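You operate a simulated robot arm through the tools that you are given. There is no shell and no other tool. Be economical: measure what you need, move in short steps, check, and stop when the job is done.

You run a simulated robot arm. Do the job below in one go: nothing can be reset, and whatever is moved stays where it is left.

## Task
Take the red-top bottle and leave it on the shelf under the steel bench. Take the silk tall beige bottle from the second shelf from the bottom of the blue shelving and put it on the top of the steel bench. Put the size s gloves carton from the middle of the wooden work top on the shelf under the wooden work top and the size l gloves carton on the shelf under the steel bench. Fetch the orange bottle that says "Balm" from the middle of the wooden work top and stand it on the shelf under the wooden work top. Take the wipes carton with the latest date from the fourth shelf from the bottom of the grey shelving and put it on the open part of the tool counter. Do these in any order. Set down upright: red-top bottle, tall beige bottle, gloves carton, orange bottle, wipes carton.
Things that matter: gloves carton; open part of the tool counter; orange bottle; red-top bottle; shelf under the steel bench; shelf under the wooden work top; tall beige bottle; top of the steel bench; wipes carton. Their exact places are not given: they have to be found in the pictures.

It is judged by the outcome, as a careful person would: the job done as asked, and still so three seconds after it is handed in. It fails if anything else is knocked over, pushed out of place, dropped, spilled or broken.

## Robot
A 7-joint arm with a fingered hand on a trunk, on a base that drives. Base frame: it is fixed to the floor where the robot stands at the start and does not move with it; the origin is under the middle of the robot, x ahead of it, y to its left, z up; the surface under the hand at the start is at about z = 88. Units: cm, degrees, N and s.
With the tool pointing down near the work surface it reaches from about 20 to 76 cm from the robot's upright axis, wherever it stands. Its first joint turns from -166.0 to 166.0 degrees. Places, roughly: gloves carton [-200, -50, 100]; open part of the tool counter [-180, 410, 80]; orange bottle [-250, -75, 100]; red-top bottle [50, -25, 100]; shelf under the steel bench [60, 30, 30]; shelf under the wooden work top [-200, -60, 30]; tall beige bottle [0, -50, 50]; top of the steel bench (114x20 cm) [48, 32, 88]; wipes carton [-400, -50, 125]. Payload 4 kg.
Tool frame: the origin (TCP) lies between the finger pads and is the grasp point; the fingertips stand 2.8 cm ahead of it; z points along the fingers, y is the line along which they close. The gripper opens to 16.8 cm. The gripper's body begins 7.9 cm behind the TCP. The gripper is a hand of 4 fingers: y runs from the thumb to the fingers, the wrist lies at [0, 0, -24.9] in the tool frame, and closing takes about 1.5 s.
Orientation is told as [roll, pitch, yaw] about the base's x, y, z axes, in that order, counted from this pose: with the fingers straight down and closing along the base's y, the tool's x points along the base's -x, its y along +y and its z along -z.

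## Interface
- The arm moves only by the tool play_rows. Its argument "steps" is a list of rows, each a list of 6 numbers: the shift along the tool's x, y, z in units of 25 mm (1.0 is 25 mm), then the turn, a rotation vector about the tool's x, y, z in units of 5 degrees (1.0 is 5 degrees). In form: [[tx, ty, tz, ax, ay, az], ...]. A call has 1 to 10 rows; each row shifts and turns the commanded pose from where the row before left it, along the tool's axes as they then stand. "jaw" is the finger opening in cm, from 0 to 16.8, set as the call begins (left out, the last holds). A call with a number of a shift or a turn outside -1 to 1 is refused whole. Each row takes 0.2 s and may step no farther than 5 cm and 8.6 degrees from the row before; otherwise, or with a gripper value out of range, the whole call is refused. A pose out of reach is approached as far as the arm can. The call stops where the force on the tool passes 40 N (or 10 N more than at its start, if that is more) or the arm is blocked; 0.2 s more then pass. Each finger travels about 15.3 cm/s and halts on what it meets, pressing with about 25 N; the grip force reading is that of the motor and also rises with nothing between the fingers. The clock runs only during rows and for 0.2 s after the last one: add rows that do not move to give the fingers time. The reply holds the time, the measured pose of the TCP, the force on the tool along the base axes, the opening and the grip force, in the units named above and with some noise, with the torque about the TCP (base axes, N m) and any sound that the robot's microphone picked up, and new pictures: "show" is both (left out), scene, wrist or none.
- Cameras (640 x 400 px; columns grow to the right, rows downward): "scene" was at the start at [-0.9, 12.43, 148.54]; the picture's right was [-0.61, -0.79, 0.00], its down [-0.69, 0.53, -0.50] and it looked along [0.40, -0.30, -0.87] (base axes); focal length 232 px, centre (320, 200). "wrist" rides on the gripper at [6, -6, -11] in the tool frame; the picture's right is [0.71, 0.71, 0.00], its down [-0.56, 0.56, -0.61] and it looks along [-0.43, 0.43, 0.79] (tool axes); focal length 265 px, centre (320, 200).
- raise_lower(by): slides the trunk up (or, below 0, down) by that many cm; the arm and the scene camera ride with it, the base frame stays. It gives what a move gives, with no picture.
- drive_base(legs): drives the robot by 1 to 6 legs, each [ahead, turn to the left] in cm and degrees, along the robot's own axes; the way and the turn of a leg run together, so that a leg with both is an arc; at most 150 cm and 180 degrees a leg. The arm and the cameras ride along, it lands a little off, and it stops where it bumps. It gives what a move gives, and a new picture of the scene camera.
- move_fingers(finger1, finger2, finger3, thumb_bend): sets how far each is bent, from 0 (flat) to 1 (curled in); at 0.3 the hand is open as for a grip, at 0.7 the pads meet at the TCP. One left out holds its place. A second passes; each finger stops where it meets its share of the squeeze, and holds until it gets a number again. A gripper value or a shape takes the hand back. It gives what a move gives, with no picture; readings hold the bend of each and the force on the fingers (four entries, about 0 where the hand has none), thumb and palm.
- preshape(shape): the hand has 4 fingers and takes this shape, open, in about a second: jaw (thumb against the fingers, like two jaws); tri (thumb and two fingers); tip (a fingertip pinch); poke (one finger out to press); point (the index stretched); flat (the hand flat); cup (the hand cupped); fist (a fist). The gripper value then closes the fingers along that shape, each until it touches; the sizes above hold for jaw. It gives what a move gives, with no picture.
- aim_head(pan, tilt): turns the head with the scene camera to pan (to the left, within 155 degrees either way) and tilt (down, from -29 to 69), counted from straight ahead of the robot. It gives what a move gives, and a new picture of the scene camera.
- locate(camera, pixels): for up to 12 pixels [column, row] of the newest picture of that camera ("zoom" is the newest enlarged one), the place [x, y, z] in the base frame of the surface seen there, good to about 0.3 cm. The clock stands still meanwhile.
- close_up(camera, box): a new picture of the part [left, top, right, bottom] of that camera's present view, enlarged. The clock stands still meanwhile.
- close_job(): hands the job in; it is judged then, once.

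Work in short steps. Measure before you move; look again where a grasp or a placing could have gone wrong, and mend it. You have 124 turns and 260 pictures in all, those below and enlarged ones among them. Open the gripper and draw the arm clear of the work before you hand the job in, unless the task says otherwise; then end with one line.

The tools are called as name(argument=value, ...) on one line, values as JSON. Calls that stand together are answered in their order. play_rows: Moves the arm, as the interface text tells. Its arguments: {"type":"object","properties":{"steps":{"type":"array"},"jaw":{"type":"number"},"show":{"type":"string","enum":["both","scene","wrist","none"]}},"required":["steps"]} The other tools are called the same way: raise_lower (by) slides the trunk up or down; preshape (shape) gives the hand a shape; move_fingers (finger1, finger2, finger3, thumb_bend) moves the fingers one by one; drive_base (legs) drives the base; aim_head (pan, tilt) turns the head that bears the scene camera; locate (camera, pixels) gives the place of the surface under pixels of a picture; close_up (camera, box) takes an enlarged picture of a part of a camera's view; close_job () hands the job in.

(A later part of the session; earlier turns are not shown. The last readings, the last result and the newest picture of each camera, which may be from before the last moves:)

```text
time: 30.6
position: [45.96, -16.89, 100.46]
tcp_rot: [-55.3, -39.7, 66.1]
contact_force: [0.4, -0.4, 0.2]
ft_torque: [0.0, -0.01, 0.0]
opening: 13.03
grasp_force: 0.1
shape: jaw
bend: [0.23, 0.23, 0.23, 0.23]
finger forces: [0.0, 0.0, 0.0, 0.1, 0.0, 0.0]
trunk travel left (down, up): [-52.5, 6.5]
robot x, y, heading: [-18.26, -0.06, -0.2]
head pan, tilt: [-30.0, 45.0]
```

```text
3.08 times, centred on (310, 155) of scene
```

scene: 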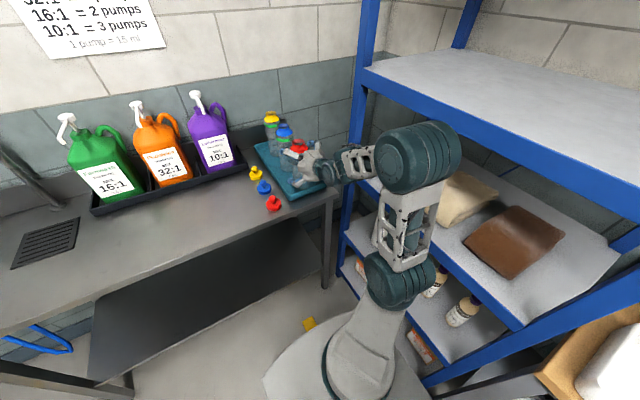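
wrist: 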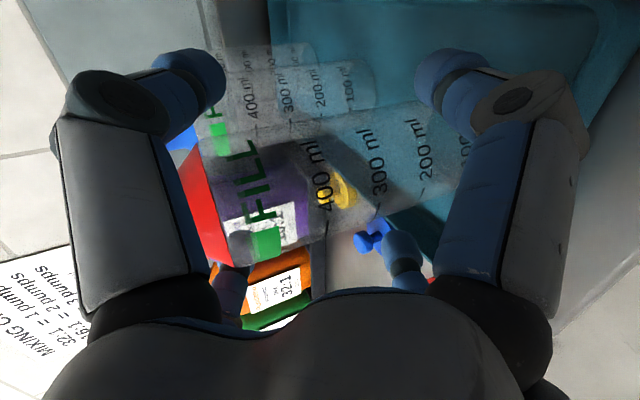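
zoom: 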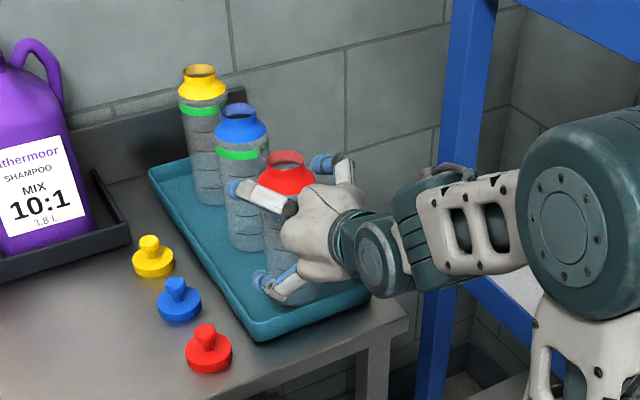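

No contact now, and all digits are past the rim and astride the bottle. I'll lower 2 cm, edge 1 cm forward, and close with a moderate opening setting.

play_rows(steps=[[0.25, 0.25, 0.17, 0, 0, 0], [0.25, 0.25, 0.17, 0, 0, 0], [-0.145, -0.145, 0.43, 0, 0, 0], [0, 0, 0, 0, 0, 0]], show="wrist")

play_rows(steps=[[0, 0, 0, 0, 0, 0], [0, 0, 0, 0, 0, 0], [0, 0, 0, 0, 0, 0], [0, 0, 0, 0, 0, 0], [0, 0, 0, 0, 0, 0], [0, 0, 0, 0, 0, 0], [0, 0, 0, 0, 0, 0]], jaw=5)

close_up(camera="scene", box=[230, 90, 390, 220])

```text
time: 31.6
position: [47.2, -16.79, 98.44]
tcp_rot: [-55.3, -39.7, 66.1]
contact_force: [-0.1, -0.5, -0.6]
ft_torque: [-0.01, 0.02, 0.02]
opening: 13.01
grasp_force: 0.1
shape: jaw
bend: [0.23, 0.23, 0.23, 0.23]
finger forces: [0.1, 0.1, 0.0, 0.0, 0.1, 0.1]
trunk travel left (down, up): [-52.5, 6.5]
robot x, y, heading: [-18.2, 0.02, -0.1]
head pan, tilt: [-30.0, 45.0]
```

wrist: 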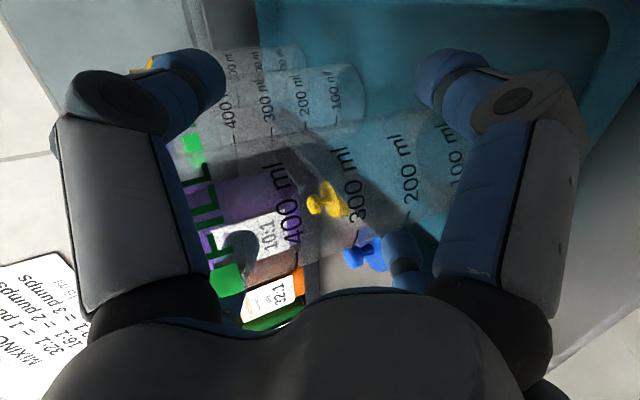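

```text
time: 33.2
position: [47.11, -16.82, 98.57]
tcp_rot: [-55.4, -39.8, 66.2]
contact_force: [0.3, 0.0, 4.4]
ft_torque: [-0.01, 0.16, -0.04]
opening: 8.17
grasp_force: 24.6
shape: jaw
bend: [0.32, 0.32, 0.8, 0.36]
finger forces: [22.2, 22.2, 26.5, 0.0, 26.2, 0.1]
trunk travel left (down, up): [-52.5, 6.5]
robot x, y, heading: [-18.37, -0.22, -0.1]
head pan, tilt: [-30.0, 45.0]
```

scene: 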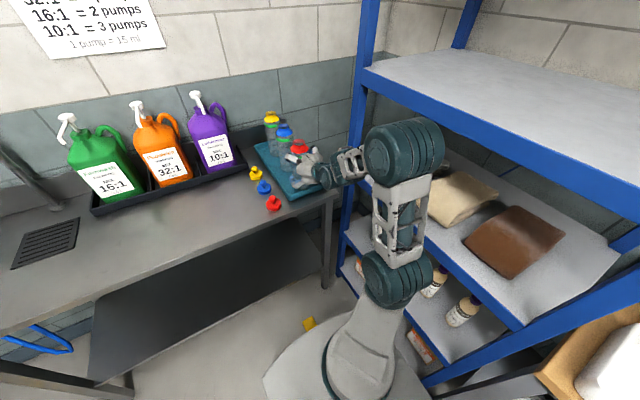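
wrist: 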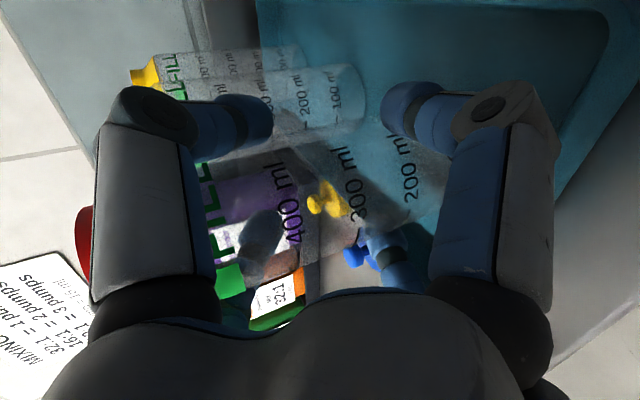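

```text
3.08 times, centred on (310, 155) of scene
```

zoom: 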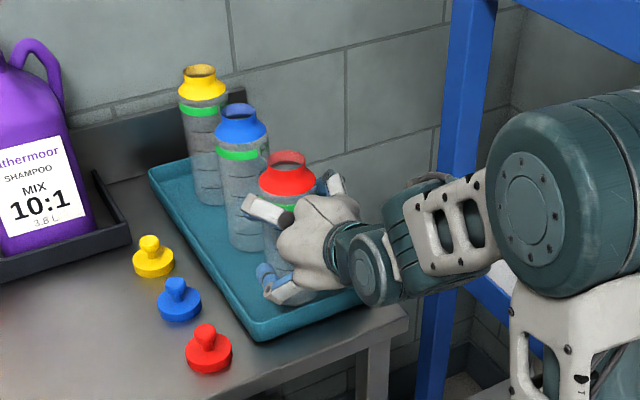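

All digits grip (22–27 N) and the bottle is still upright. I'll lift gently and check.

play_rows(steps=[[-0.2, -0.2, -0.13, 0, 0, 0], [-0.4, -0.4, -0.27, 0, 0, 0], [-0.6, -0.6, -0.4, 0, 0, 0], [-0.6, -0.6, -0.4, 0, 0, 0], [-0.6, -0.6, -0.4, 0, 0, 0], [0, 0, 0, 0, 0, 0]])

close_up(camera="scene", box=[230, 80, 390, 220])

```text
time: 34.6
position: [47.15, -16.85, 107.63]
tcp_rot: [-55.4, -39.7, 66.1]
contact_force: [-0.2, 0.2, -1.6]
ft_torque: [0.0, 0.01, 0.03]
opening: 8.16
grasp_force: 25.2
shape: jaw
bend: [0.32, 0.32, 0.8, 0.36]
finger forces: [21.8, 21.9, 27.3, 0.0, 27.2, 0.0]
trunk travel left (down, up): [-52.5, 6.5]
robot x, y, heading: [-18.06, 0.3, -0.0]
head pan, tilt: [-30.0, 45.0]
```

scene: 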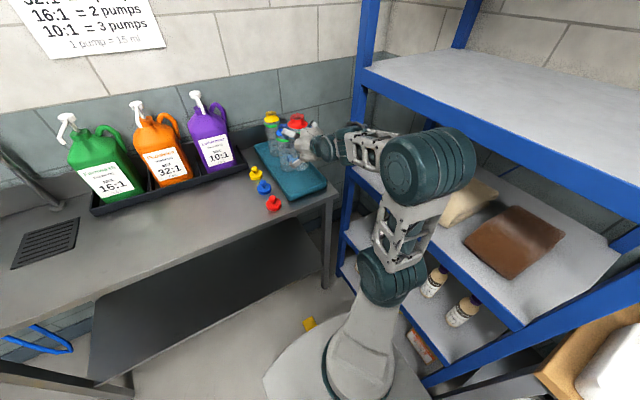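
wrist: 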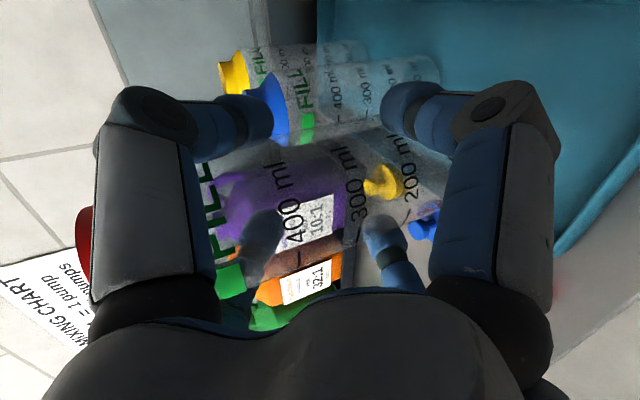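

```text
2.86 times, centred on (310, 150) of scene
```

zoom: 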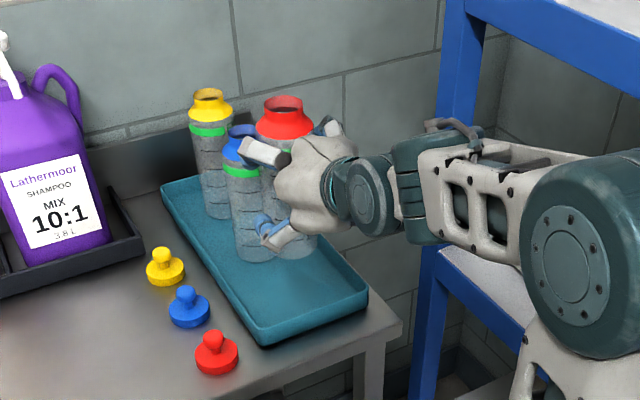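

The bottle hangs upright and clear (its bottom is ~9.8 cm under the TCP). I'll back away, shift left by driving, then lower the trunk in front of the bench shelf.

drive_base(legs=[[-32, 0], [0, 90], [32, 0], [0, -90]])

raise_lower(by=-50)

aim_head(pan=-10, tilt=25)

```text
time: 46.1
position: [15.52, 15.07, 107.55]
tcp_rot: [-55.3, -39.7, 66.3]
contact_force: [0.2, 0.1, -0.4]
ft_torque: [-0.03, -0.04, -0.01]
opening: 8.14
grasp_force: 25.3
shape: jaw
bend: [0.33, 0.33, 0.8, 0.36]
finger forces: [21.3, 21.1, 26.5, 0.1, 26.1, 0.0]
trunk travel left (down, up): [-52.5, 6.5]
robot x, y, heading: [-49.73, 31.55, -0.1]
head pan, tilt: [-30.0, 45.0]
```

scene: 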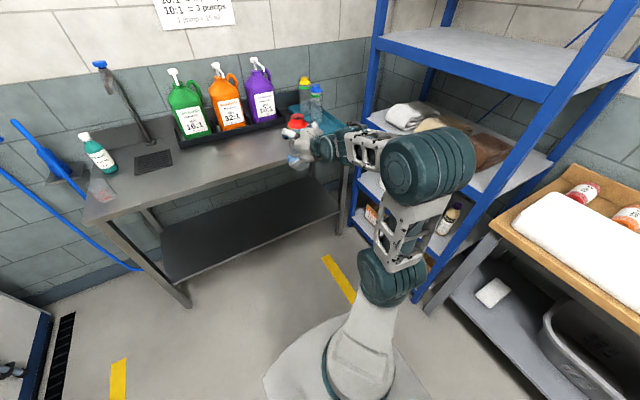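

```text
refused: -50 is not a number from -40 to 40
```

```text
time: 46.9
position: [15.59, 14.99, 107.6]
tcp_rot: [-55.3, -39.7, 66.2]
contact_force: [0.0, -0.2, -0.9]
ft_torque: [-0.01, 0.03, 0.0]
opening: 8.15
grasp_force: 25.3
shape: jaw
bend: [0.33, 0.33, 0.8, 0.36]
finger forces: [21.3, 21.3, 26.5, 0.0, 26.2, 0.0]
trunk travel left (down, up): [-52.5, 6.5]
robot x, y, heading: [-49.99, 31.66, -0.0]
head pan, tilt: [-10.0, 25.0]
```

scene: 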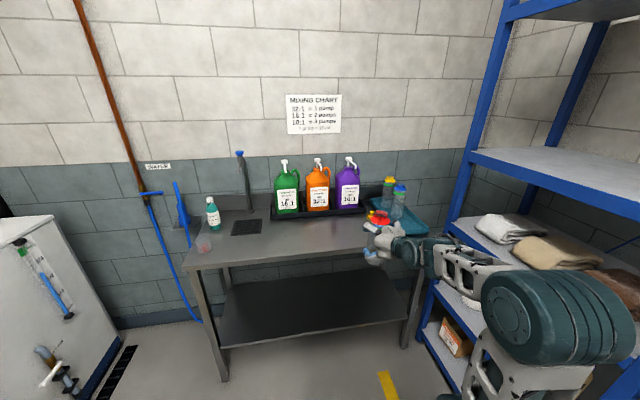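

Robot is at (-50,31.6) and clear. I'll lower the trunk in two moves and look at the shelf.

raise_lower(by=-40)

raise_lower(by=-12)

aim_head(pan=-5, tilt=25)

```text
time: 50.8
position: [15.51, 15.02, 67.62]
tcp_rot: [-55.3, -39.7, 66.4]
contact_force: [-0.3, 0.2, -0.8]
ft_torque: [0.0, -0.01, 0.0]
opening: 8.1
grasp_force: 24.9
shape: jaw
bend: [0.33, 0.33, 0.8, 0.36]
finger forces: [21.4, 21.3, 26.6, 0.0, 26.4, 0.1]
trunk travel left (down, up): [-12.5, 46.5]
robot x, y, heading: [-49.55, 31.49, 0.4]
head pan, tilt: [-10.0, 25.0]
```

```text
time: 52.2
position: [15.57, 14.99, 55.63]
tcp_rot: [-55.4, -39.6, 66.3]
contact_force: [-0.6, 0.6, -0.8]
ft_torque: [0.0, 0.01, -0.02]
opening: 8.13
grasp_force: 24.5
shape: jaw
bend: [0.33, 0.33, 0.8, 0.36]
finger forces: [21.5, 21.4, 26.6, 0.0, 26.3, 0.0]
trunk travel left (down, up): [-0.5, 58.5]
robot x, y, heading: [-49.54, 31.3, 0.3]
head pan, tilt: [-10.0, 25.0]
```

```text
time: 52.9
position: [15.54, 14.93, 55.6]
tcp_rot: [-55.3, -39.8, 66.3]
contact_force: [0.6, -0.4, -0.5]
ft_torque: [-0.05, 0.02, -0.02]
opening: 8.16
grasp_force: 24.9
shape: jaw
bend: [0.33, 0.33, 0.8, 0.36]
finger forces: [21.5, 21.4, 26.7, 0.0, 26.3, 0.1]
trunk travel left (down, up): [-0.5, 58.5]
robot x, y, heading: [-50.14, 31.96, 0.1]
head pan, tilt: [-5.0, 25.0]
```

scene: 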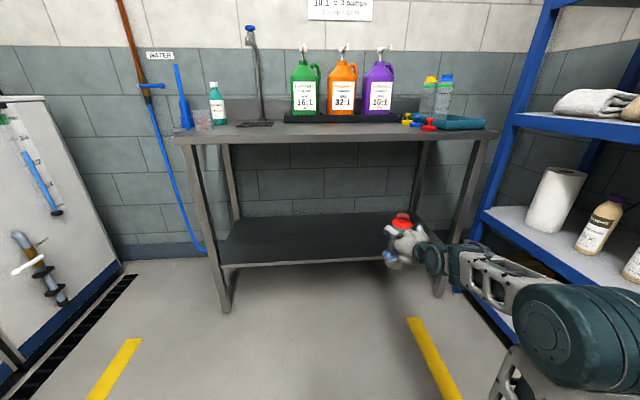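

Bottle bottom is at z≈46, shelf at z=30, with bench underside above. I'll drive 38 cm ahead to bring the bottle over the shelf.

drive_base(legs=[[38, 0]])

locate(camera="scene", pixels=[[400, 215], [330, 245], [420, 290], [480, 300]])

```text
time: 55.3
position: [53.63, 15.5, 55.61]
tcp_rot: [-55.3, -39.8, 66.6]
contact_force: [-0.1, 0.0, -0.1]
ft_torque: [0.03, -0.01, -0.01]
opening: 8.15
grasp_force: 24.7
shape: jaw
bend: [0.33, 0.33, 0.8, 0.36]
finger forces: [21.6, 21.4, 26.6, 0.1, 26.3, 0.0]
trunk travel left (down, up): [-0.5, 58.5]
robot x, y, heading: [-11.9, 31.66, 0.3]
head pan, tilt: [-5.0, 25.0]
```

scene: 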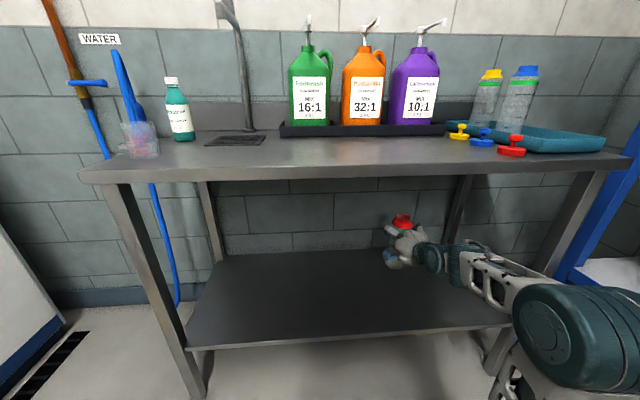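

```text
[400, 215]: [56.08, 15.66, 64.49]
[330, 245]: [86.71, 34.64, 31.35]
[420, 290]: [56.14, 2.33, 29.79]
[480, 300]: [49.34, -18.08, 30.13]
```

Bottle is over the shelf (ring at z≈64.5). I'll lower 14 cm, then the last bit in small steps.

play_rows(steps=[[0.6, 0.6, 0.4, 0, 0, 0], [0.6, 0.6, 0.4, 0, 0, 0], [0.6, 0.6, 0.4, 0, 0, 0], [0.6, 0.6, 0.4, 0, 0, 0], [0.6, 0.6, 0.4, 0, 0, 0], [0.5, 0.5, 0.33, 0, 0, 0], [0, 0, 0, 0, 0, 0]])

close_up(camera="scene", box=[320, 190, 500, 330])

```text
time: 56.9
position: [53.4, 15.48, 41.79]
tcp_rot: [-55.3, -39.8, 66.5]
contact_force: [0.3, 0.4, -0.5]
ft_torque: [0.0, 0.03, 0.01]
opening: 8.13
grasp_force: 25.4
shape: jaw
bend: [0.33, 0.33, 0.8, 0.36]
finger forces: [21.7, 21.7, 26.6, 0.0, 26.6, 0.1]
trunk travel left (down, up): [-0.5, 58.5]
robot x, y, heading: [-11.77, 32.06, 0.4]
head pan, tilt: [-5.0, 25.0]
```

scene: 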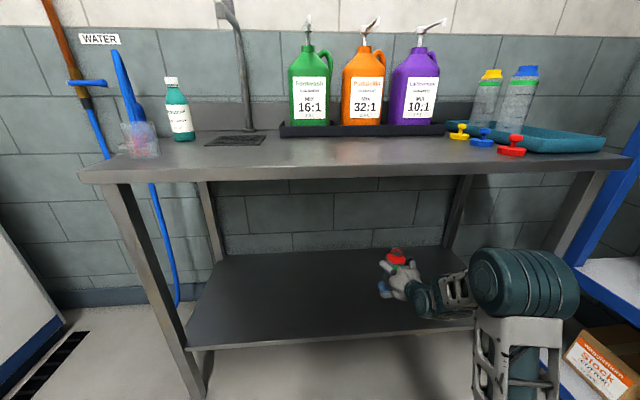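
wrist: 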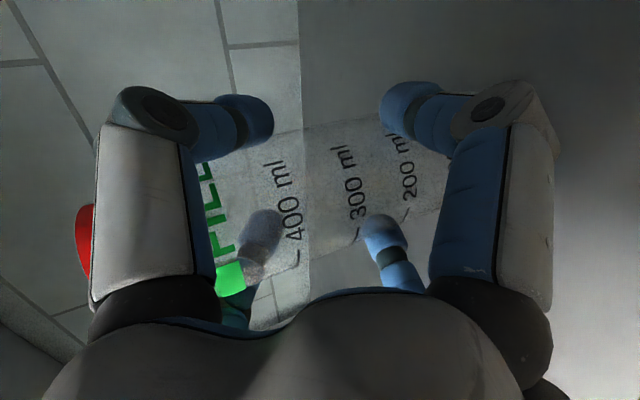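

```text
2.86 times, centred on (410, 260) of scene
```

zoom: 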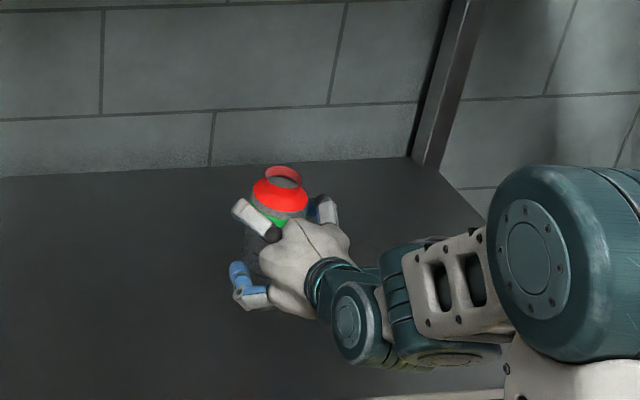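

Bottle is upright, about 2 cm above the shelf. I'll lower in 0.3–0.4 cm rows and watch the force.

play_rows(steps=[[0.1, 0.1, 0.066, 0, 0, 0], [0.1, 0.1, 0.066, 0, 0, 0], [0.1, 0.1, 0.066, 0, 0, 0], [0.1, 0.1, 0.066, 0, 0, 0], [0, 0, 0, 0, 0, 0]], show="none")

play_rows(steps=[[0.05, 0.05, 0.033, 0, 0, 0], [0.05, 0.05, 0.033, 0, 0, 0], [0, 0, 0, 0, 0, 0]], show="none")

```text
time: 58.1
position: [53.42, 15.48, 40.31]
tcp_rot: [-55.1, -39.7, 66.4]
contact_force: [0.7, 0.2, -0.7]
ft_torque: [-0.02, 0.01, 0.02]
opening: 8.14
grasp_force: 25.1
shape: jaw
bend: [0.33, 0.33, 0.8, 0.36]
finger forces: [21.7, 21.6, 26.6, 0.0, 26.5, 0.1]
trunk travel left (down, up): [-0.5, 58.5]
robot x, y, heading: [-11.47, 32.0, 0.3]
head pan, tilt: [-5.0, 25.0]
```

```text
time: 58.9
position: [53.49, 15.46, 40.03]
tcp_rot: [-55.3, -39.7, 66.5]
contact_force: [-0.1, -0.4, -1.0]
ft_torque: [0.01, 0.02, 0.01]
opening: 8.16
grasp_force: 25.0
shape: jaw
bend: [0.33, 0.33, 0.8, 0.36]
finger forces: [21.6, 21.7, 26.8, 0.0, 26.5, 0.0]
trunk travel left (down, up): [-0.5, 58.5]
robot x, y, heading: [-11.95, 31.66, 0.4]
head pan, tilt: [-5.0, 25.0]
```

No contact yet at z=40.0. I'll continue in small rows.

play_rows(steps=[[0.05, 0.05, 0.033, 0, 0, 0], [0.05, 0.05, 0.033, 0, 0, 0], [0, 0, 0, 0, 0, 0]], show="none")

play_rows(steps=[[0.05, 0.05, 0.033, 0, 0, 0], [0, 0, 0, 0, 0, 0]])

close_up(camera="scene", box=[360, 230, 460, 310])

```text
time: 59.7
position: [53.59, 15.48, 39.97]
tcp_rot: [-55.9, -39.9, 66.9]
contact_force: [-0.3, -0.2, 20.5]
ft_torque: [-0.04, 0.48, -0.02]
opening: 8.14
grasp_force: 24.7
shape: jaw
bend: [0.33, 0.33, 0.8, 0.36]
finger forces: [27.9, 27.5, 26.0, 0.0, 25.3, 0.0]
trunk travel left (down, up): [-0.5, 58.5]
robot x, y, heading: [-11.67, 31.77, 0.1]
head pan, tilt: [-5.0, 25.0]
```

```text
time: 60.3
position: [53.58, 15.45, 39.74]
tcp_rot: [-56.1, -40.0, 67.1]
contact_force: [-1.9, 0.2, 34.3]
ft_torque: [-0.12, 0.81, 0.0]
opening: 8.17
grasp_force: 25.1
shape: jaw
bend: [0.32, 0.33, 0.8, 0.36]
finger forces: [33.3, 32.7, 25.6, 0.0, 24.8, 0.0]
trunk travel left (down, up): [-0.5, 58.5]
robot x, y, heading: [-11.88, 31.71, 0.2]
head pan, tilt: [-5.0, 25.0]
```

scene: 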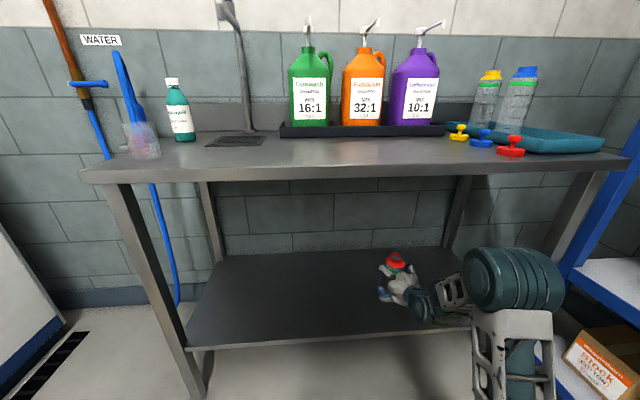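
wrist: 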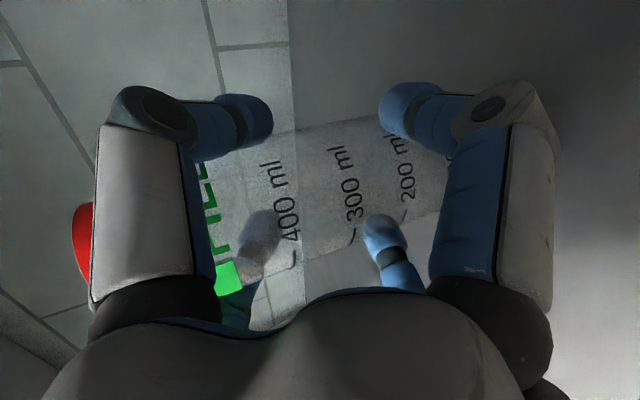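

```text
5.00 times, centred on (410, 270) of scene
```

zoom: 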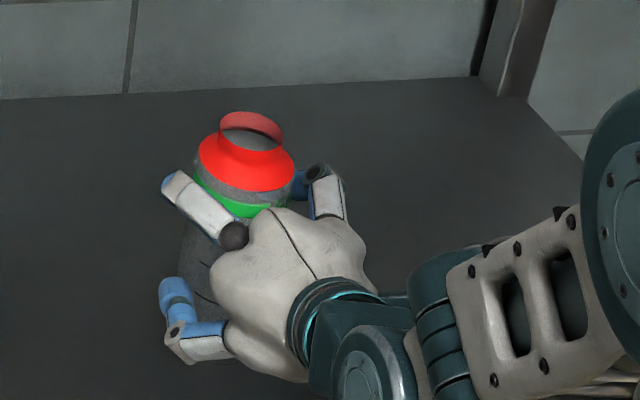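

Contact felt (34 N up) with the bottom at shelf level. I'll ease up slightly, open the hand and check before withdrawing.

play_rows(steps=[[-0.04, -0.04, -0.03, 0, 0, 0], [0, 0, 0, 0, 0, 0]], show="none")

play_rows(steps=[[0, 0, 0, 0, 0, 0], [0, 0, 0, 0, 0, 0], [0, 0, 0, 0, 0, 0], [0, 0, 0, 0, 0, 0], [0, 0, 0, 0, 0, 0]], jaw=13)

close_up(camera="scene", box=[360, 230, 460, 310])

```text
time: 60.9
position: [53.53, 15.53, 39.92]
tcp_rot: [-56.0, -39.9, 66.9]
contact_force: [0.4, -0.9, 28.9]
ft_torque: [-0.11, 0.43, 0.04]
opening: 8.14
grasp_force: 25.5
shape: jaw
bend: [0.32, 0.33, 0.8, 0.36]
finger forces: [32.2, 31.1, 25.3, 0.0, 24.7, 0.0]
trunk travel left (down, up): [-0.5, 58.5]
robot x, y, heading: [-11.6, 31.68, 0.4]
head pan, tilt: [-5.0, 25.0]
```

```text
time: 62.1
position: [53.4, 15.58, 39.61]
tcp_rot: [-55.3, -39.6, 66.5]
contact_force: [-0.1, -0.5, -1.5]
ft_torque: [0.0, 0.0, -0.01]
opening: 13.0
grasp_force: 0.0
shape: jaw
bend: [0.24, 0.24, 0.24, 0.23]
finger forces: [0.0, 0.0, 0.0, 0.0, 0.0, 0.1]
trunk travel left (down, up): [-0.5, 58.5]
robot x, y, heading: [-11.89, 31.88, 0.5]
head pan, tilt: [-5.0, 25.0]
```

scene: 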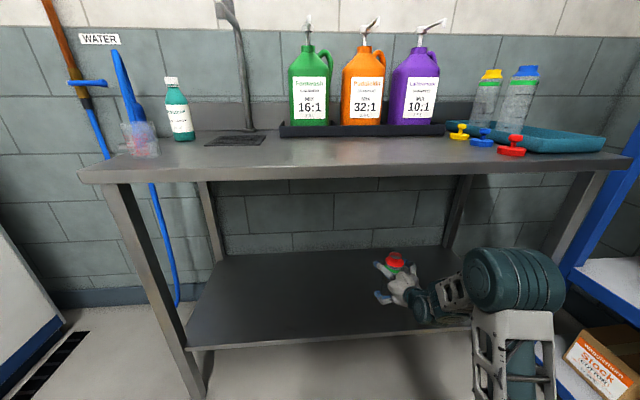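
wrist: 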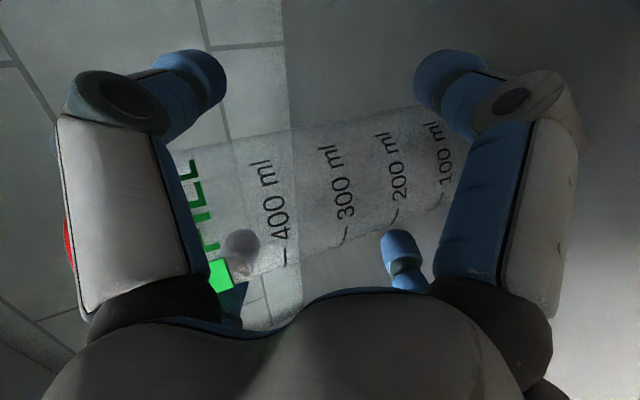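

```text
5.00 times, centred on (410, 270) of scene
```

zoom: 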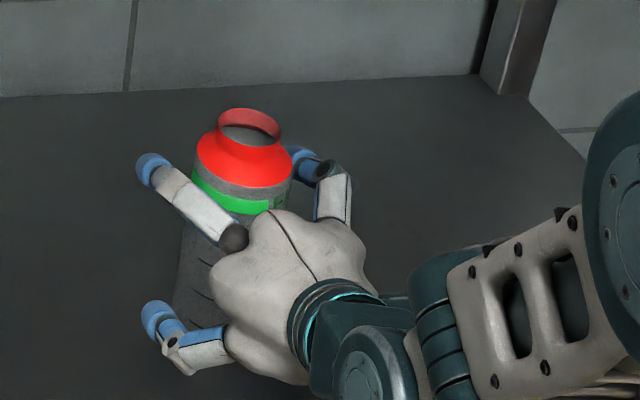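

The red-top bottle stands free and upright on the shelf. I'll drive straight back out, then swing round to face the blue shelving.

drive_base(legs=[[-45, 0]])

close_up(camera="scene", box=[220, 160, 460, 310])

drive_base(legs=[[0, 90], [40, 0], [0, 90], [-50, 0], [0, 90]])

aim_head(pan=5, tilt=10)

```text
time: 64.8
position: [8.02, 15.09, 39.53]
tcp_rot: [-55.2, -39.7, 66.3]
contact_force: [0.4, -1.0, -0.4]
ft_torque: [-0.02, 0.0, -0.02]
opening: 12.96
grasp_force: 0.1
shape: jaw
bend: [0.24, 0.24, 0.24, 0.23]
finger forces: [0.1, 0.0, 0.1, 0.0, 0.1, 0.0]
trunk travel left (down, up): [-0.5, 58.5]
robot x, y, heading: [-57.02, 31.21, 0.6]
head pan, tilt: [-5.0, 25.0]
```

scene: 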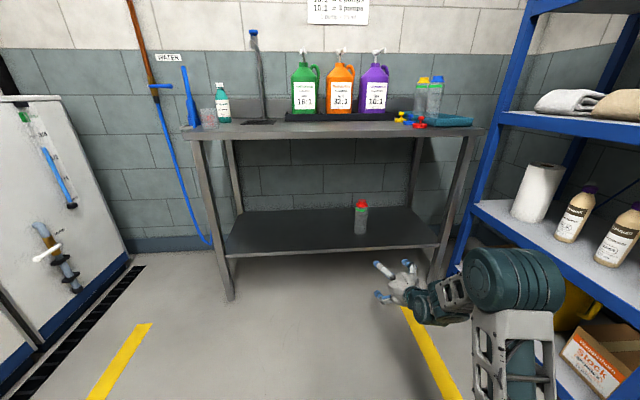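

```text
2.67 times, centred on (340, 235) of scene
```

zoom: 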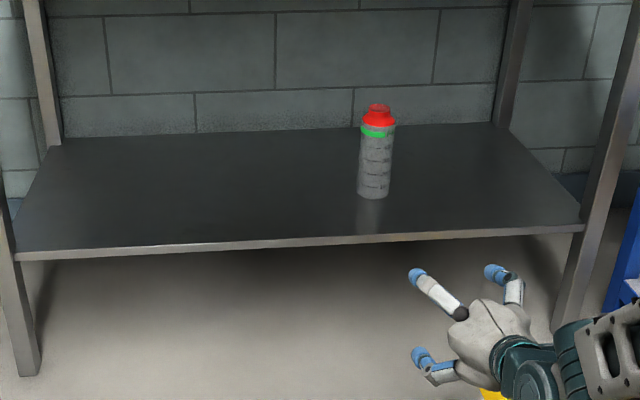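

```text
time: 81.4
position: [-23.1, 6.11, 39.62]
tcp_rot: [-55.3, -39.8, -24.6]
contact_force: [0.0, 0.0, -0.1]
ft_torque: [-0.02, -0.01, -0.02]
opening: 12.95
grasp_force: 0.1
shape: jaw
bend: [0.23, 0.24, 0.24, 0.23]
finger forces: [0.0, 0.0, 0.0, 0.1, 0.0, 0.1]
trunk travel left (down, up): [-0.5, 58.5]
robot x, y, heading: [-5.45, 71.09, -91.0]
head pan, tilt: [-5.0, 25.0]
```

scene: 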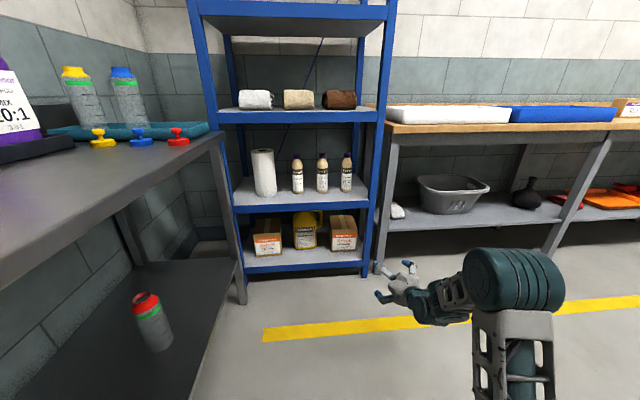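

```text
time: 82.2
position: [-22.99, 5.94, 39.6]
tcp_rot: [-55.3, -39.7, -24.5]
contact_force: [-0.2, -1.3, 0.3]
ft_torque: [0.0, 0.01, 0.03]
opening: 12.97
grasp_force: 0.0
shape: jaw
bend: [0.23, 0.24, 0.24, 0.23]
finger forces: [0.0, 0.0, 0.0, 0.0, 0.0, 0.0]
trunk travel left (down, up): [-0.5, 58.5]
robot x, y, heading: [-5.42, 70.93, -90.7]
head pan, tilt: [5.0, 10.0]
```

scene: 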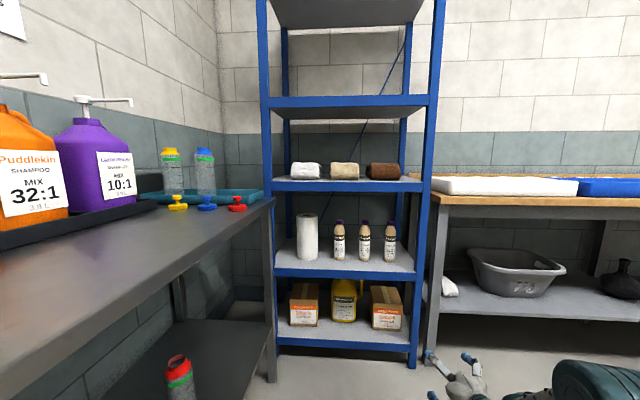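

The red-top bottle is done. Three beige bottles show at about (339,240), (364,241) and (390,241); I'll read the labels and measure.

close_up(camera="scene", box=[320, 210, 410, 266])

locate(camera="scene", pixels=[[339, 240], [364, 243], [390, 241], [390, 225], [339, 223], [308, 240], [270, 272], [415, 275], [330, 268], [350, 275], [350, 190], [300, 188]])

```text
7.11 times, centred on (365, 238) of scene
```

zoom: 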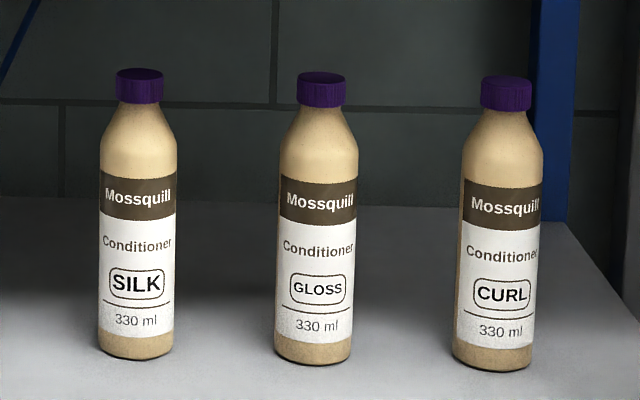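

```text
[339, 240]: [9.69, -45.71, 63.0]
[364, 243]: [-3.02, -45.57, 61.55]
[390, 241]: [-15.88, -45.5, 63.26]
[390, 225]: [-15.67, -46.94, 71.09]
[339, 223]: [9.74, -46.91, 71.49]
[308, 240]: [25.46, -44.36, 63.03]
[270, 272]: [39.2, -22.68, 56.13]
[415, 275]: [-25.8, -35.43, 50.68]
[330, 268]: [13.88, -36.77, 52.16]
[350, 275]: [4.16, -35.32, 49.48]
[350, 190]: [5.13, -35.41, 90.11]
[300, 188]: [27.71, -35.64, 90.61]
```

SILK is the left bottle, front at (9.7,-45.7), so its centre is about (9.7,-48.5), radius ~2.8. I'll raise the trunk to grip height, shift the hand left, and drive closer with a slight jog to +x.

raise_lower(by=20.5)

play_rows(steps=[[-0.85, 0.85, 0, 0, 0, 0], [-0.85, 0.85, 0, 0, 0, 0], [-0.85, 0.85, 0, 0, 0, 0], [-0.85, 0.85, 0, 0, 0, 0], [-0.85, 0.85, 0, 0, 0, 0], [-0.85, 0.85, 0, 0, 0, 0], [-0.85, 0.85, 0, 0, 0, 0], [-0.85, 0.85, 0, 0, 0, 0], [0, 0, 0, 0, 0, 0]], jaw=12, show="none")

drive_base(legs=[[0, 15.7], [30, 0], [0, -15]])

```text
time: 84.4
position: [-23.1, 6.02, 59.97]
tcp_rot: [-55.3, -39.7, -24.4]
contact_force: [0.1, -0.2, 0.2]
ft_torque: [0.02, -0.01, 0.0]
opening: 12.96
grasp_force: 0.1
shape: jaw
bend: [0.23, 0.24, 0.24, 0.23]
finger forces: [0.0, 0.1, 0.0, 0.0, 0.0, 0.0]
trunk travel left (down, up): [-21.0, 38.0]
robot x, y, heading: [-5.7, 70.96, -90.8]
head pan, tilt: [5.0, 10.0]
```

```text
time: 86.4
position: [0.83, 5.53, 60.14]
tcp_rot: [-55.3, -39.7, -24.5]
contact_force: [-0.5, 0.3, -0.1]
ft_torque: [-0.01, 0.0, 0.0]
opening: 12.02
grasp_force: 0.0
shape: jaw
bend: [0.25, 0.25, 0.25, 0.25]
finger forces: [0.0, 0.0, 0.0, 0.0, 0.1, 0.1]
trunk travel left (down, up): [-21.0, 38.0]
robot x, y, heading: [-5.55, 70.73, -90.7]
head pan, tilt: [5.0, 10.0]
```

```text
time: 90.2
position: [9.25, -23.6, 60.14]
tcp_rot: [-55.4, -39.7, -23.9]
contact_force: [0.0, 0.3, -0.6]
ft_torque: [0.02, -0.04, 0.0]
opening: 12.01
grasp_force: 0.0
shape: jaw
bend: [0.25, 0.25, 0.25, 0.25]
finger forces: [0.1, 0.0, 0.0, 0.0, 0.0, 0.0]
trunk travel left (down, up): [-21.0, 38.0]
robot x, y, heading: [2.42, 42.11, -90.3]
head pan, tilt: [5.0, 10.0]
```

scene: 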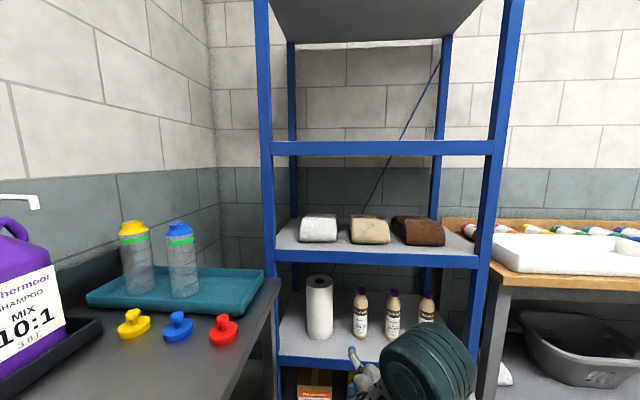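

Now at (9.25,-23.6,60). I'll get a closer look at the SILK bottle to refine its centre.

aim_head(pan=5, tilt=30)

close_up(camera="scene", box=[270, 150, 470, 275])

play_rows(steps=[[0, 0, 0, 0, 0, 0]], show="wrist")

```text
time: 91.1
position: [9.2, -23.66, 60.04]
tcp_rot: [-55.3, -39.7, -23.9]
contact_force: [1.0, -0.2, 0.1]
ft_torque: [-0.03, -0.04, 0.0]
opening: 12.02
grasp_force: 0.1
shape: jaw
bend: [0.25, 0.25, 0.25, 0.25]
finger forces: [0.1, 0.1, 0.0, 0.0, 0.0, 0.1]
trunk travel left (down, up): [-21.0, 38.0]
robot x, y, heading: [1.9, 41.81, -89.9]
head pan, tilt: [5.0, 30.0]
```

scene: 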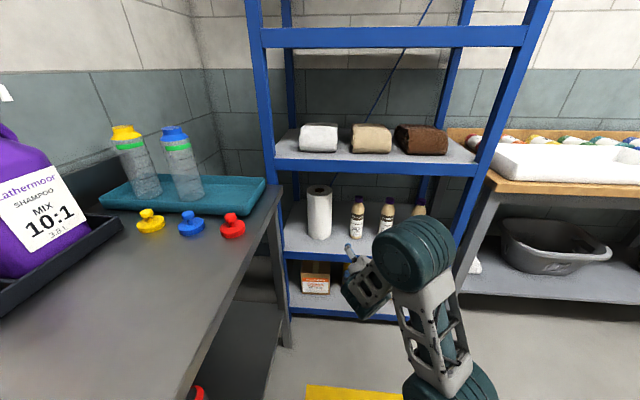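

```text
3.20 times, centred on (370, 212) of scene
```

zoom: 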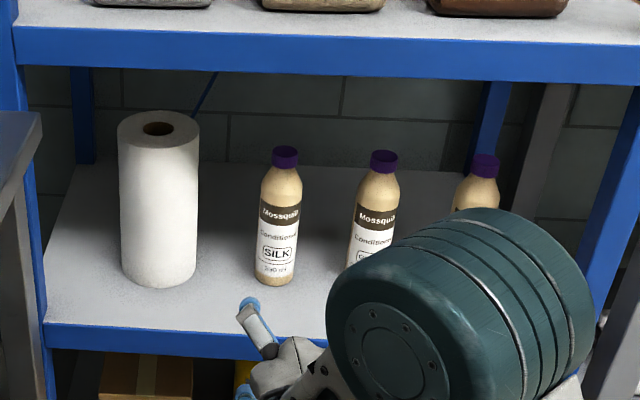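

```text
time: 91.5
position: [9.28, -23.71, 60.13]
tcp_rot: [-55.3, -39.8, -23.9]
contact_force: [-0.7, 0.5, 0.9]
ft_torque: [0.03, 0.03, -0.01]
opening: 12.05
grasp_force: 0.0
shape: jaw
bend: [0.25, 0.25, 0.25, 0.25]
finger forces: [0.0, 0.0, 0.1, 0.0, 0.1, 0.0]
trunk travel left (down, up): [-21.0, 38.0]
robot x, y, heading: [2.03, 41.65, -90.1]
head pan, tilt: [5.0, 30.0]
```

wrist: 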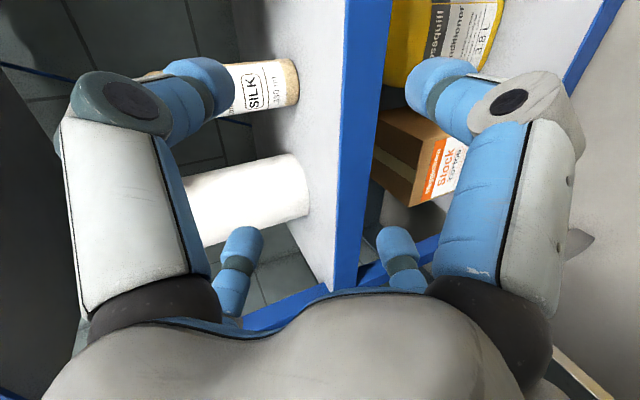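

locate(camera="zoom", pixels=[[278, 240], [260, 240], [294, 240], [276, 282], [285, 150], [360, 235], [160, 240], [195, 200], [260, 270]])

```text
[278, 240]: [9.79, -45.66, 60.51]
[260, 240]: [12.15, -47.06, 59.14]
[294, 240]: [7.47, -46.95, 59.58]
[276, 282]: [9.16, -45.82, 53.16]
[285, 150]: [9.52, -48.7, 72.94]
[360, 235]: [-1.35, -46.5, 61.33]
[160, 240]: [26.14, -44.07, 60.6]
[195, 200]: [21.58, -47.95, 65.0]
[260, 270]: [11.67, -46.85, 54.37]
```

Bottle centre confirmed (9.7,-48.4), z 52–73. I'll drive 14 cm ahead, then finish by arm.

drive_base(legs=[[14, 0]])

close_up(camera="scene", box=[270, 150, 470, 275])

```text
time: 92.8
position: [9.21, -37.81, 60.2]
tcp_rot: [-55.5, -39.7, -24.0]
contact_force: [-0.1, -0.5, 0.1]
ft_torque: [0.0, 0.0, -0.01]
opening: 12.03
grasp_force: 0.1
shape: jaw
bend: [0.25, 0.25, 0.25, 0.25]
finger forces: [0.0, 0.0, 0.0, 0.0, 0.0, 0.0]
trunk travel left (down, up): [-21.0, 38.0]
robot x, y, heading: [2.0, 27.33, -90.2]
head pan, tilt: [5.0, 30.0]
```

scene: 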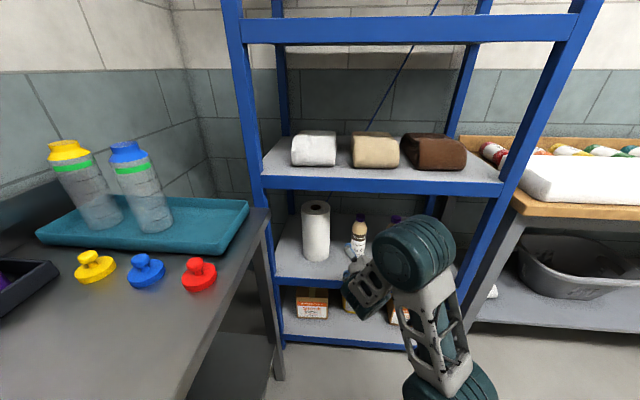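

```text
3.20 times, centred on (370, 212) of scene
```

zoom: 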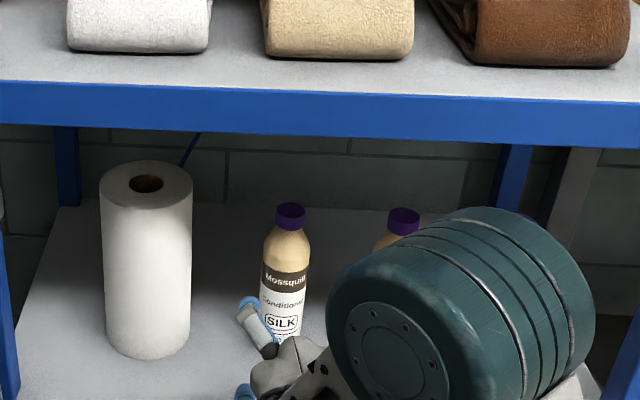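

The hand is aligned with SILK and has clearance from the paper roll. I'll advance the last 10.3 cm.

play_rows(steps=[[-0.26, 0.0, -0.085, 0, 0, 0], [-0.331, -0.331, 0.992, 0, 0, 0], [-0.331, -0.331, 0.992, 0, 0, 0], [-0.331, -0.331, 0.992, 0, 0, 0], [-0.265, -0.265, 0.794, 0, 0, 0], [0, 0, 0, 0, 0, 0]])

close_up(camera="scene", box=[270, 150, 470, 275])

```text
time: 94.2
position: [9.59, -48.31, 60.45]
tcp_rot: [-55.2, -39.7, -24.1]
contact_force: [0.2, 0.4, -1.0]
ft_torque: [0.0, -0.01, 0.01]
opening: 12.04
grasp_force: 0.0
shape: jaw
bend: [0.25, 0.25, 0.25, 0.25]
finger forces: [0.1, 0.0, 0.0, 0.1, 0.1, 0.0]
trunk travel left (down, up): [-21.0, 38.0]
robot x, y, heading: [2.22, 27.64, -90.1]
head pan, tilt: [5.0, 30.0]
```

scene: 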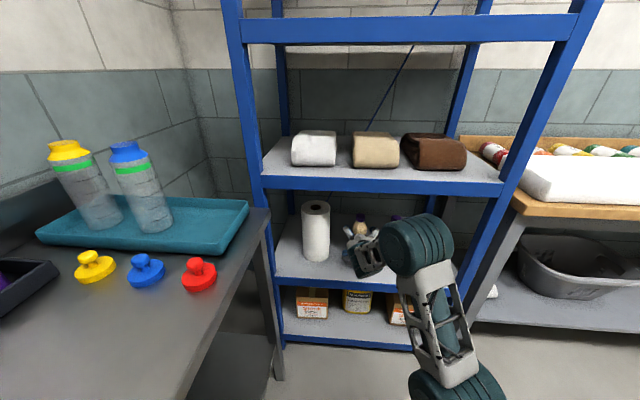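
wrist: 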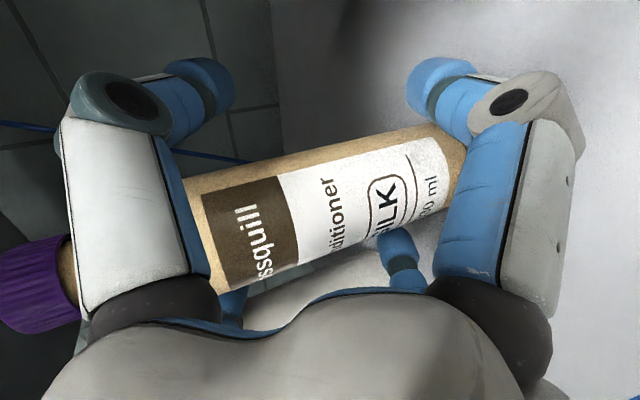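

```text
3.20 times, centred on (370, 212) of scene
```

zoom: 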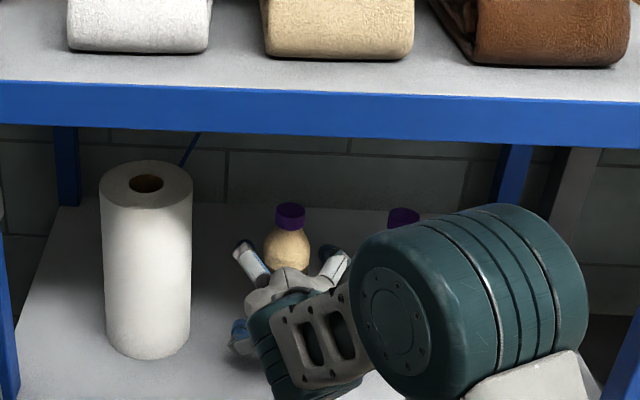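

SILK sits between the digits with no contact yet. I'll close, then lift 3 cm.

play_rows(steps=[[0, 0, 0, 0, 0, 0], [0, 0, 0, 0, 0, 0], [0, 0, 0, 0, 0, 0], [0, 0, 0, 0, 0, 0], [0, 0, 0, 0, 0, 0], [0, 0, 0, 0, 0, 0], [0, 0, 0, 0, 0, 0]], jaw=2, show="none")

play_rows(steps=[[-0.25, -0.25, -0.17, 0, 0, 0], [-0.5, -0.5, -0.33, 0, 0, 0], [-0.25, -0.25, -0.17, 0, 0, 0], [0, 0, 0, 0, 0, 0]])

close_up(camera="scene", box=[270, 150, 470, 275])

```text
time: 95.8
position: [9.52, -48.29, 60.57]
tcp_rot: [-55.3, -39.7, -24.0]
contact_force: [0.1, 1.2, -0.2]
ft_torque: [0.17, 0.0, -0.02]
opening: 6.52
grasp_force: 25.7
shape: jaw
bend: [0.37, 0.37, 0.8, 0.43]
finger forces: [23.4, 22.6, 23.7, 0.0, 23.1, 0.0]
trunk travel left (down, up): [-21.0, 38.0]
robot x, y, heading: [1.68, 27.31, -90.2]
head pan, tilt: [5.0, 30.0]
```

```text
time: 96.8
position: [9.46, -48.31, 64.44]
tcp_rot: [-55.3, -39.7, -24.1]
contact_force: [-0.1, 0.4, -3.3]
ft_torque: [0.0, -0.02, 0.03]
opening: 6.5
grasp_force: 25.0
shape: jaw
bend: [0.38, 0.37, 0.8, 0.43]
finger forces: [23.0, 22.1, 24.0, 0.0, 23.8, 0.0]
trunk travel left (down, up): [-21.0, 38.0]
robot x, y, heading: [2.06, 27.25, -90.1]
head pan, tilt: [5.0, 30.0]
```

scene: 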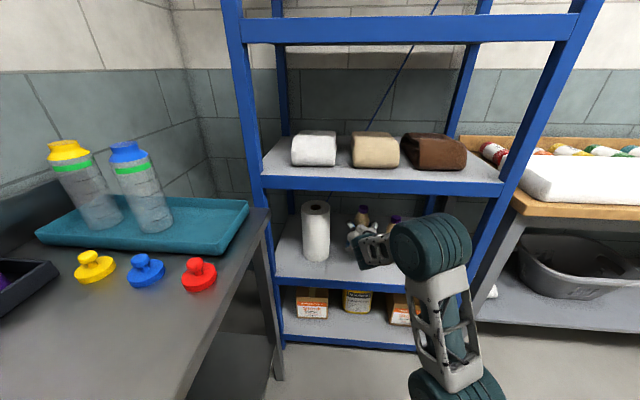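
wrist: 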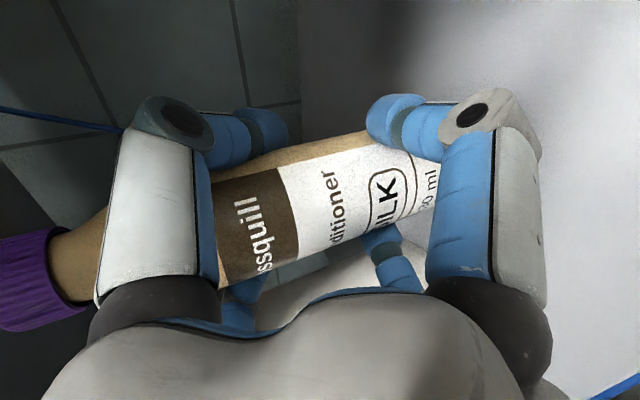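

```text
3.20 times, centred on (370, 212) of scene
```

zoom: 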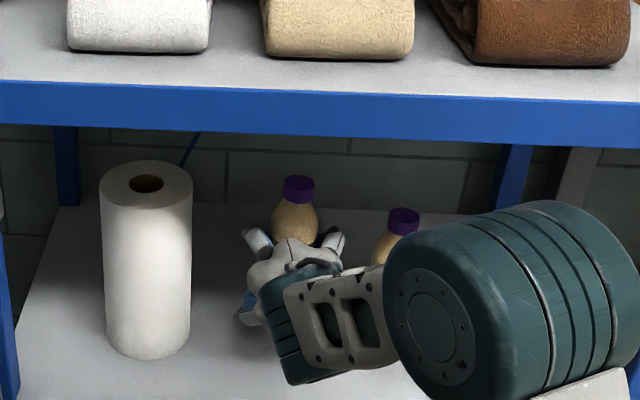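

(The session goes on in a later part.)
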